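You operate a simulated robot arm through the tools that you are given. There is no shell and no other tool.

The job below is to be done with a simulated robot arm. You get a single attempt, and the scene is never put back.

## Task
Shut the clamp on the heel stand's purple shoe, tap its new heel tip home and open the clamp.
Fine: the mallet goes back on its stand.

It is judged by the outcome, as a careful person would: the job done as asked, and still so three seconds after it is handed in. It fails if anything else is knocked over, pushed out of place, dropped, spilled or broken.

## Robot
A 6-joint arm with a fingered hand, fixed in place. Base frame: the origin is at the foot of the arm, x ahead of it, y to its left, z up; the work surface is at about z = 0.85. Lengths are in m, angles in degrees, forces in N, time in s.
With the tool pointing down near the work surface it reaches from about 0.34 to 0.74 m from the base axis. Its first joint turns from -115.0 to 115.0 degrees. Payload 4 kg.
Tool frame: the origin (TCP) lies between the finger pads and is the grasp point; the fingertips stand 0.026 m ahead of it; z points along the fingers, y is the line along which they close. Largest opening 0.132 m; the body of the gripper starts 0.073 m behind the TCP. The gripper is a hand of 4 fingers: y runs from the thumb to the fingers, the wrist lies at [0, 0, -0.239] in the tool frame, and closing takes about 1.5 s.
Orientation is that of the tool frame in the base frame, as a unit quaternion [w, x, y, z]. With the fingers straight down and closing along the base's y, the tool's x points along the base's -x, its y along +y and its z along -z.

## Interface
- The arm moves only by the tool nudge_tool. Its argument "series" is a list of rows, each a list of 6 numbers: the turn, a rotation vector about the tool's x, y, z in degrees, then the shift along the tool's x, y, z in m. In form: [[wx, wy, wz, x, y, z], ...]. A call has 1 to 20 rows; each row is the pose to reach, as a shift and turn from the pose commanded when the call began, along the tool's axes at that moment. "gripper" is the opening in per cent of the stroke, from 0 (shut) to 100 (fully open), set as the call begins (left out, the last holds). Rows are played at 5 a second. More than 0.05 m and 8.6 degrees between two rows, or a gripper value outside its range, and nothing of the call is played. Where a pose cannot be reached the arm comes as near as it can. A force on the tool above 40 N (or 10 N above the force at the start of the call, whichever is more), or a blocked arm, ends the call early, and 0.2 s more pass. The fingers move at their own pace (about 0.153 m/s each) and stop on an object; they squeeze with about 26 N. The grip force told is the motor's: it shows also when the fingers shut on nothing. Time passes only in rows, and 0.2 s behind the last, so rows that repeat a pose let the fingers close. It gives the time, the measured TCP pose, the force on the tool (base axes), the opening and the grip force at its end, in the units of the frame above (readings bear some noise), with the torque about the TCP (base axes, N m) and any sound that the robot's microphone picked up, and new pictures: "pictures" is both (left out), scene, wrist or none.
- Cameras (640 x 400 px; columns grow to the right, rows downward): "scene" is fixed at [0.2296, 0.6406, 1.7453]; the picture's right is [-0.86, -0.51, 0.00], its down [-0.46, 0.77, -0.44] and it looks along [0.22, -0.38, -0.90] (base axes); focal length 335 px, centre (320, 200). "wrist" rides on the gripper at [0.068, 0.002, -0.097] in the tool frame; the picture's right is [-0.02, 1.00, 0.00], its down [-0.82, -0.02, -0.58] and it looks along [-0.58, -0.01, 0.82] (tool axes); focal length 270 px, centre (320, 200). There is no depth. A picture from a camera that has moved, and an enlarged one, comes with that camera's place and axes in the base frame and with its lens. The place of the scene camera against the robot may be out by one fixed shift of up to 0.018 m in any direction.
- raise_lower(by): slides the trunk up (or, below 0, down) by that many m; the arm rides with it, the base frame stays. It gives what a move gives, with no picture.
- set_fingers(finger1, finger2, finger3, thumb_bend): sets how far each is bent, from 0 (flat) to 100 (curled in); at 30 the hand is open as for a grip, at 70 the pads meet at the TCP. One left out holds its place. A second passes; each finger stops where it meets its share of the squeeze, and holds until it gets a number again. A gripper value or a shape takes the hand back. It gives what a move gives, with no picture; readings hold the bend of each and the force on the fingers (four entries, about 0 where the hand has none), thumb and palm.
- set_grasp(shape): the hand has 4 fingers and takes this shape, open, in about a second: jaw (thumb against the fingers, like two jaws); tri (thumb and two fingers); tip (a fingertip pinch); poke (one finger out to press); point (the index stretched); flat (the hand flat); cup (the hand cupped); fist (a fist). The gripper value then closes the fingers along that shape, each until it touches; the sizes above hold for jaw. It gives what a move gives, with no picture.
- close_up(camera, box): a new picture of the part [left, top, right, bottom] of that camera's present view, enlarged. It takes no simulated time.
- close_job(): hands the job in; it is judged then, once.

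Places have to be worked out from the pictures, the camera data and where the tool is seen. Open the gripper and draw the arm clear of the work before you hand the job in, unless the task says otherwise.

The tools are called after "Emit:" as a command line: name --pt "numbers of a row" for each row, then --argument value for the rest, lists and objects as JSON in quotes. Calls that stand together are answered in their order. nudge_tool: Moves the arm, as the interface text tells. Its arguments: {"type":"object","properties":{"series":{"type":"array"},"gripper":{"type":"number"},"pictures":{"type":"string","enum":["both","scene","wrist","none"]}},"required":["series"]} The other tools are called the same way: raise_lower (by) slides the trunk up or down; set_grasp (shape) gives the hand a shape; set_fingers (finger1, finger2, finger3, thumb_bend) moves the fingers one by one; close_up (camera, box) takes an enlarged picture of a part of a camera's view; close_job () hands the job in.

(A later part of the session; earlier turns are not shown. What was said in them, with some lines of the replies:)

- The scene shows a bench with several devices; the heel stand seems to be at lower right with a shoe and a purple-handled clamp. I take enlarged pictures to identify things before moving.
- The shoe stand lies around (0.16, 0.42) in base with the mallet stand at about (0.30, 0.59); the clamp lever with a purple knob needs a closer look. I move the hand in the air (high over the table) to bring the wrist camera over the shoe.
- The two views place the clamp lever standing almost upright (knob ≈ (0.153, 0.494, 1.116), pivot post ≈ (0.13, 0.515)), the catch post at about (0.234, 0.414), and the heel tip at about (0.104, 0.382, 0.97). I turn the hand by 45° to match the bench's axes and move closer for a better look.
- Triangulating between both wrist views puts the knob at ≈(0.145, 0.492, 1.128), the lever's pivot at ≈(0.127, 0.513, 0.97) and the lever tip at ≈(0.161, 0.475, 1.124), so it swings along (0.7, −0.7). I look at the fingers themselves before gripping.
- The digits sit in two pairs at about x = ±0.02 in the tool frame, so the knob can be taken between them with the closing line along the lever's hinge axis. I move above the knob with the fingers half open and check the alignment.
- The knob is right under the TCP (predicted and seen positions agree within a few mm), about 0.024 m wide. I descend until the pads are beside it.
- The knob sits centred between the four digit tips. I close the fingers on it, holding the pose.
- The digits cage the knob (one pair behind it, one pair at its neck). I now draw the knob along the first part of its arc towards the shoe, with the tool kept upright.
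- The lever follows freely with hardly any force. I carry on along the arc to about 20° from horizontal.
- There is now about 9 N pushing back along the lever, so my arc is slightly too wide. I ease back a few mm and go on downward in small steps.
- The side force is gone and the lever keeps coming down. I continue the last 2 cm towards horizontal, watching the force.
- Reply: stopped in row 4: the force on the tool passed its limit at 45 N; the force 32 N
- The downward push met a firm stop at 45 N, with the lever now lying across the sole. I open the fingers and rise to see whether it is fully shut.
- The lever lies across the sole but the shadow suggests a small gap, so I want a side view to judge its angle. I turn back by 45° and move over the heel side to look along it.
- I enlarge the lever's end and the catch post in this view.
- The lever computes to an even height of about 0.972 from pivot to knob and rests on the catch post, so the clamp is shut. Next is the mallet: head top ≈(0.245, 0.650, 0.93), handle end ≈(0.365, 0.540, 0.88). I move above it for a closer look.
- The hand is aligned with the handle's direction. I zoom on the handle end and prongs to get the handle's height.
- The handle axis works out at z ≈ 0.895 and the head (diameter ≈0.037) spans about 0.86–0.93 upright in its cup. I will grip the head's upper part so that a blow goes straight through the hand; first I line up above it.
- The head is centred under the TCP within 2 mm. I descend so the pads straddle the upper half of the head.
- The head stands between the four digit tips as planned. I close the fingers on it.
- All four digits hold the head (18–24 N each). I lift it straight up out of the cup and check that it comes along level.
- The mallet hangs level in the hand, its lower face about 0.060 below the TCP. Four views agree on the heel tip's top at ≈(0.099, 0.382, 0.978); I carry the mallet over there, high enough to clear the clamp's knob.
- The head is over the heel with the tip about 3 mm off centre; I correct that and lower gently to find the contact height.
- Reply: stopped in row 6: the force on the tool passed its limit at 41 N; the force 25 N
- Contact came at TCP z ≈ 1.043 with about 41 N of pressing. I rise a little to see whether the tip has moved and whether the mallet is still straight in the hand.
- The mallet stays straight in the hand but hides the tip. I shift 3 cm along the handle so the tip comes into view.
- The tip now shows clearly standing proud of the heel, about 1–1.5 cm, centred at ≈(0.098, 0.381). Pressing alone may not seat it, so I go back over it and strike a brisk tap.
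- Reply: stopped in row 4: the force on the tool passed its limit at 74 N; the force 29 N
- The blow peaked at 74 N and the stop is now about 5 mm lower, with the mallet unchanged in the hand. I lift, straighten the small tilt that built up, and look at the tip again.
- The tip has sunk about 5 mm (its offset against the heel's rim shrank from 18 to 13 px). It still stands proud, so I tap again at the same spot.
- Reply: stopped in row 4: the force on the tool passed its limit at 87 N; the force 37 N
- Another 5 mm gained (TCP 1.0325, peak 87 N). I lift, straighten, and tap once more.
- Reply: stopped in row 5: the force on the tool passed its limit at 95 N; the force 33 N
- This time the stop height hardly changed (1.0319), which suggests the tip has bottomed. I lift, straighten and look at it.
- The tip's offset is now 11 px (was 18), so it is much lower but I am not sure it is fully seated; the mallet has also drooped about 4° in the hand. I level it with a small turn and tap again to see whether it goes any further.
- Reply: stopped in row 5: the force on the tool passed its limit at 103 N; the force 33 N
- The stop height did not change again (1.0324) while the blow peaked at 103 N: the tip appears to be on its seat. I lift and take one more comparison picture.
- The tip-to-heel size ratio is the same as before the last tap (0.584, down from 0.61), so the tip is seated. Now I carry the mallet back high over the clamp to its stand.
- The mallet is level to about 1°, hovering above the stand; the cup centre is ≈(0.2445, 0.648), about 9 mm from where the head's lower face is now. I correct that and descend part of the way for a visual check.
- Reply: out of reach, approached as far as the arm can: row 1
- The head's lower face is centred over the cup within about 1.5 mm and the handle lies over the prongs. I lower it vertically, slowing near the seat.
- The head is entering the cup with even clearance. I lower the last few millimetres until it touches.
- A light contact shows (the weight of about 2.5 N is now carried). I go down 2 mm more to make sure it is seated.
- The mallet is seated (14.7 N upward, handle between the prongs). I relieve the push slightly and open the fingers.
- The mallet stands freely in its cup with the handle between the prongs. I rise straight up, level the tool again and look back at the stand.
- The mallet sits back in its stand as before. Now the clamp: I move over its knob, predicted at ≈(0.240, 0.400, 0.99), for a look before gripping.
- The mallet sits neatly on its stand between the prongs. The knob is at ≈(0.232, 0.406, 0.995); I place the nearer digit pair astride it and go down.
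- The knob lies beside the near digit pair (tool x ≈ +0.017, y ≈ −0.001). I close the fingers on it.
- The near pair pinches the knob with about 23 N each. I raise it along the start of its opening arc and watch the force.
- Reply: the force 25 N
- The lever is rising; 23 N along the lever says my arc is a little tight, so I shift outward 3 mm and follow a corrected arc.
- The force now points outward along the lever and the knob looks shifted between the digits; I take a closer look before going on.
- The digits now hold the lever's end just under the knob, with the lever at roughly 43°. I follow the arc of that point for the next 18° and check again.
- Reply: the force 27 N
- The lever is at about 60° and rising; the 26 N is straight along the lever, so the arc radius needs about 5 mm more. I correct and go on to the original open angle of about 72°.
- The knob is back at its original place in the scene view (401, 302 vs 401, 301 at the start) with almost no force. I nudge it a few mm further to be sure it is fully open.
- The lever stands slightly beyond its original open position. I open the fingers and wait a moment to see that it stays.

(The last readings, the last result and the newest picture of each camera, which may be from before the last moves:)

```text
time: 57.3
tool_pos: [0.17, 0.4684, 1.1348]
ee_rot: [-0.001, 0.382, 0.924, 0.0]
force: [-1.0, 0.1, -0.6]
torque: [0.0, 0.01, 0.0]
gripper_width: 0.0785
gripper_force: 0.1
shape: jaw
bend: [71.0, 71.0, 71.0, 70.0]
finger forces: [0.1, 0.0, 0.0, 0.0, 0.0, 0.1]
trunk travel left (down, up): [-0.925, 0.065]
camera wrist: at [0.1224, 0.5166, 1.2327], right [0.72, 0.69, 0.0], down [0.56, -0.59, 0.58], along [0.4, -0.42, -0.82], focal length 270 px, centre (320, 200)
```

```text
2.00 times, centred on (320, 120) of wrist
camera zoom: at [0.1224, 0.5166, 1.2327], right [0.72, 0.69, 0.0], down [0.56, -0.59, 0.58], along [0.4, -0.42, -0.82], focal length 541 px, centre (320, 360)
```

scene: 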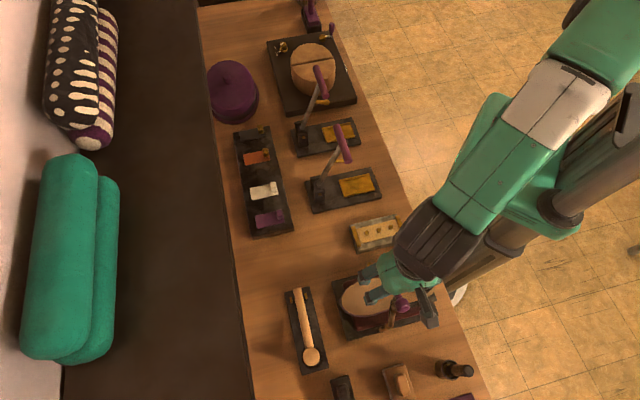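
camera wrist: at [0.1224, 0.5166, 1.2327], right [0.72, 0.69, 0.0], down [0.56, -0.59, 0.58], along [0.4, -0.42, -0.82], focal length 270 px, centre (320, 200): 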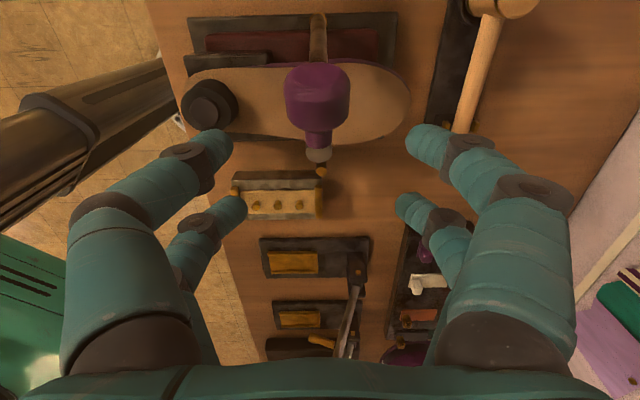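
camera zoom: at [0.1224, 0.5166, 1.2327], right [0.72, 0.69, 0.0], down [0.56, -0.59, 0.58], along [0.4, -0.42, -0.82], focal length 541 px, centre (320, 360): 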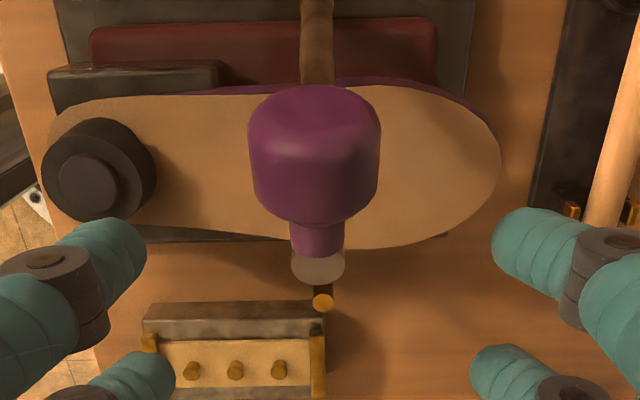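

The lever stays up by itself. I raise the hand straight up and clear, then check everything from above.

Emit:
nudge_tool --pt "0 0 0 0 0 -0.04" --pt "0 0 0 0 0 -0.08" --pt "0 0 0 0 0 -0.12" --pt "0 0 0 0 0 -0.16" --pt "0 0 0 0 0 -0.19" --pt "0 0 0 0 0 -0.19"

Emit:
close_up --camera "wrist" --box '[200, 60, 440, 220]'

```text
time: 58.7
tool_pos: [0.1684, 0.466, 1.3237]
ee_rot: [0.0, 0.381, 0.925, 0.001]
force: [0.0, 0.6, 0.2]
torque: [0.01, 0.01, -0.02]
gripper_width: 0.0787
gripper_force: 0.0
shape: jaw
bend: [71.0, 71.0, 71.0, 70.0]
finger forces: [0.1, 0.1, 0.1, 0.1, 0.0, 0.1]
trunk travel left (down, up): [-0.925, 0.065]
camera wrist: at [0.1219, 0.5165, 1.4221], right [0.72, 0.69, 0.0], down [0.57, -0.59, 0.58], along [0.4, -0.42, -0.82], focal length 270 px, centre (320, 200)
```

scene: 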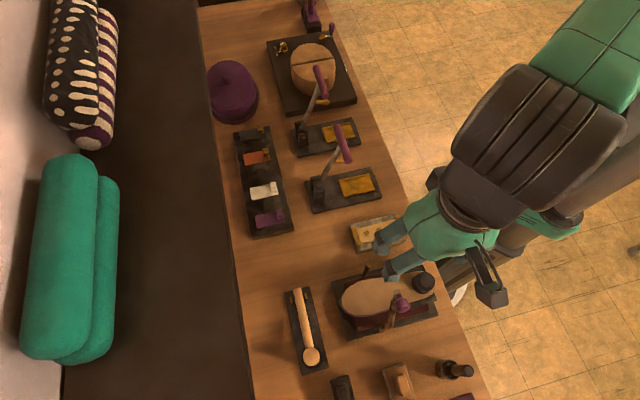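
wrist: 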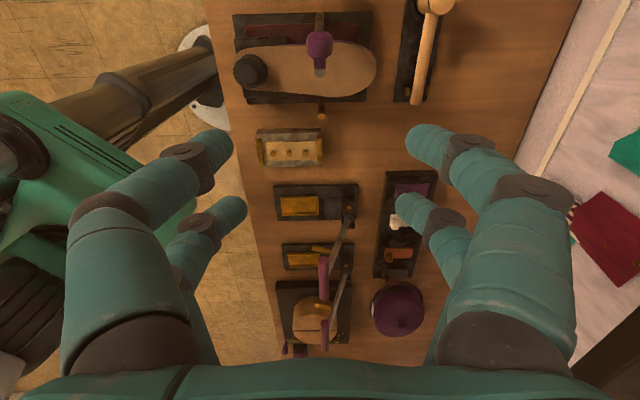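

```text
2.50 times, centred on (320, 140) of wrist
camera zoom: at [0.1219, 0.5165, 1.4221], right [0.72, 0.69, 0.0], down [0.57, -0.59, 0.58], along [0.4, -0.42, -0.82], focal length 676 px, centre (320, 350)
```

zoom: 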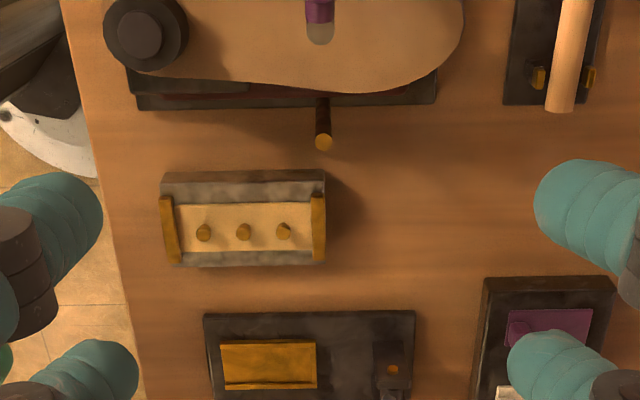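

The lever holds its open position. I draw the arm back towards its starting place with the hand open and take final scene pictures.

Emit:
nudge_tool --pt "0 0 0 -0.028 -0.0095 -0.01" --pt "0 0 0 -0.056 -0.019 -0.02" --pt "0 0 0 -0.084 -0.0285 -0.03" --pt "0 0 0 -0.112 -0.038 -0.032" --pt "0 0 0 -0.138 -0.0475 -0.032" --pt "0 0 0 -0.138 -0.0475 -0.032" --pt "0 0 0 -0.138 -0.0475 -0.032" --gripper 100

Emit:
close_up --camera "scene" --box '[270, 240, 490, 400]'

Emit:
close_up --camera "scene" --box '[360, 250, 450, 340]'

```text
time: 60.3
tool_pos: [0.2332, 0.3347, 1.3567]
ee_rot: [-0.001, 0.381, 0.925, 0.001]
force: [0.8, -0.6, 0.4]
torque: [-0.01, -0.01, -0.01]
gripper_width: 0.1316
gripper_force: 0.1
shape: jaw
bend: [30.0, 30.0, 30.0, 30.0]
finger forces: [0.0, 0.0, 0.0, 0.0, 0.0, 0.1]
trunk travel left (down, up): [-0.925, 0.065]
camera wrist: at [0.1864, 0.3851, 1.4539], right [0.72, 0.69, 0.0], down [0.57, -0.59, 0.58], along [0.4, -0.42, -0.82], focal length 270 px, centre (320, 200)
```

scene: 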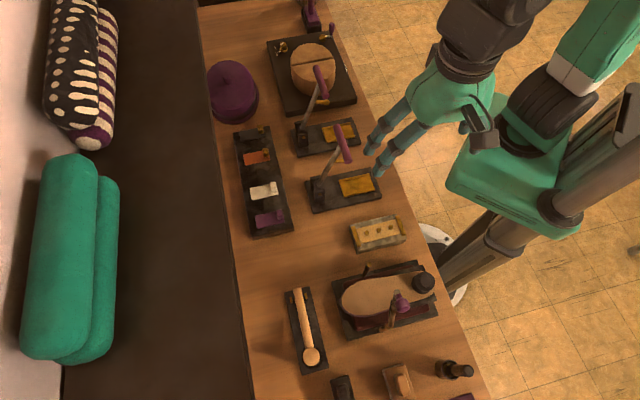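
wrist: 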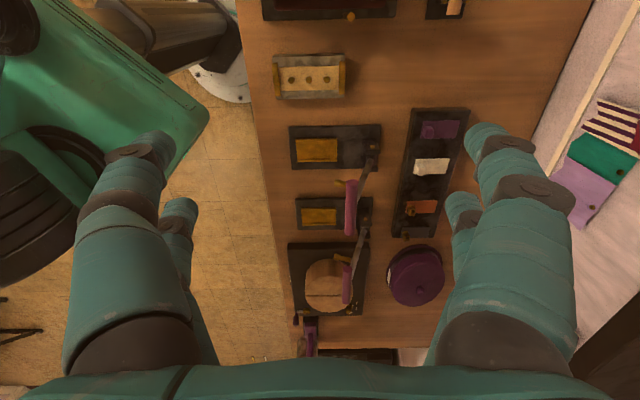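

```text
2.50 times, centred on (380, 320) of scene
camera zoom: at [0.2296, 0.6406, 1.7453], right [-0.86, -0.51, 0.0], down [-0.46, 0.77, -0.44], along [0.22, -0.38, -0.9], focal length 838 px, centre (170, -100)
```

zoom: 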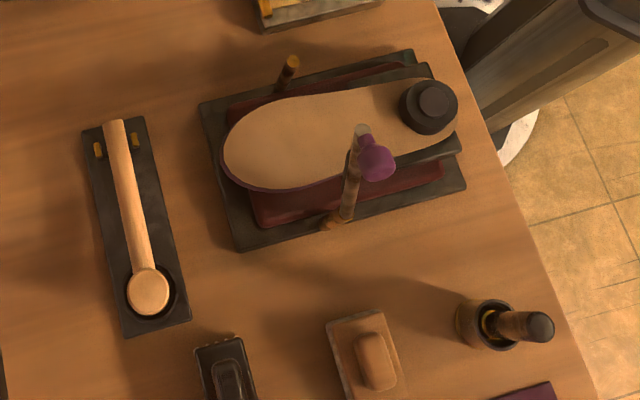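

```text
4.44 times, centred on (405, 295) of scene
camera zoom: at [0.2296, 0.6406, 1.7453], right [-0.86, -0.51, 0.0], down [-0.46, 0.77, -0.44], along [0.22, -0.38, -0.9], focal length 1490 px, centre (-58, -222)
```

zoom: 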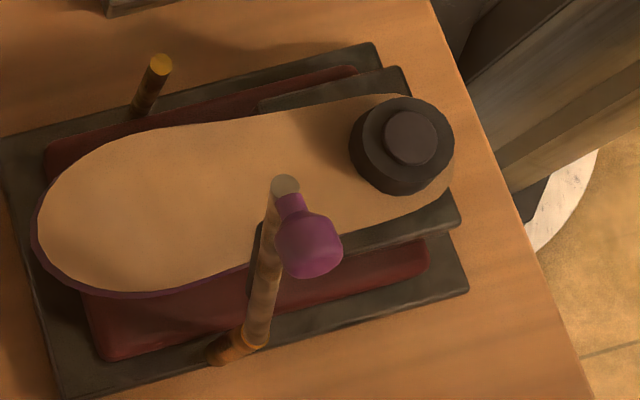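

The final pictures show the tip driven in by about 12 mm and the clamp lever standing open as at the start. The mallet is back in its cup between the prongs, nothing else has moved, and the arm is clear with the hand open. I hand the job in.

Emit:
close_job

```text
The job is handed in.
```

I shut the clamp, tapped the heel tip home, put the mallet back on its stand and opened the clamp again. The job is handed in; I got no verdict back.

- **Clamp shut:** the lever lay flat across the sole and rested on the catch post. It stopped firmly at about 45 N. No latch click was heard, so I judged it shut from its angle.
- **Heel tip:** the first press and two taps drove it down about 1 cm. The last two taps, at 95 N and 103 N, moved it no further. I took that as seated, though a small part of the tip still stands above the heel.
- **Mallet:** it stands in its cup with the handle between the prongs, within a couple of pixels of where it started.
- **Clamp open:** the lever stands a degree or two past its original open position and stayed there after I let go.

The shoe, its stand and everything else on the bench look unmoved in the final pictures. The hand is open and the arm is back near where it started.
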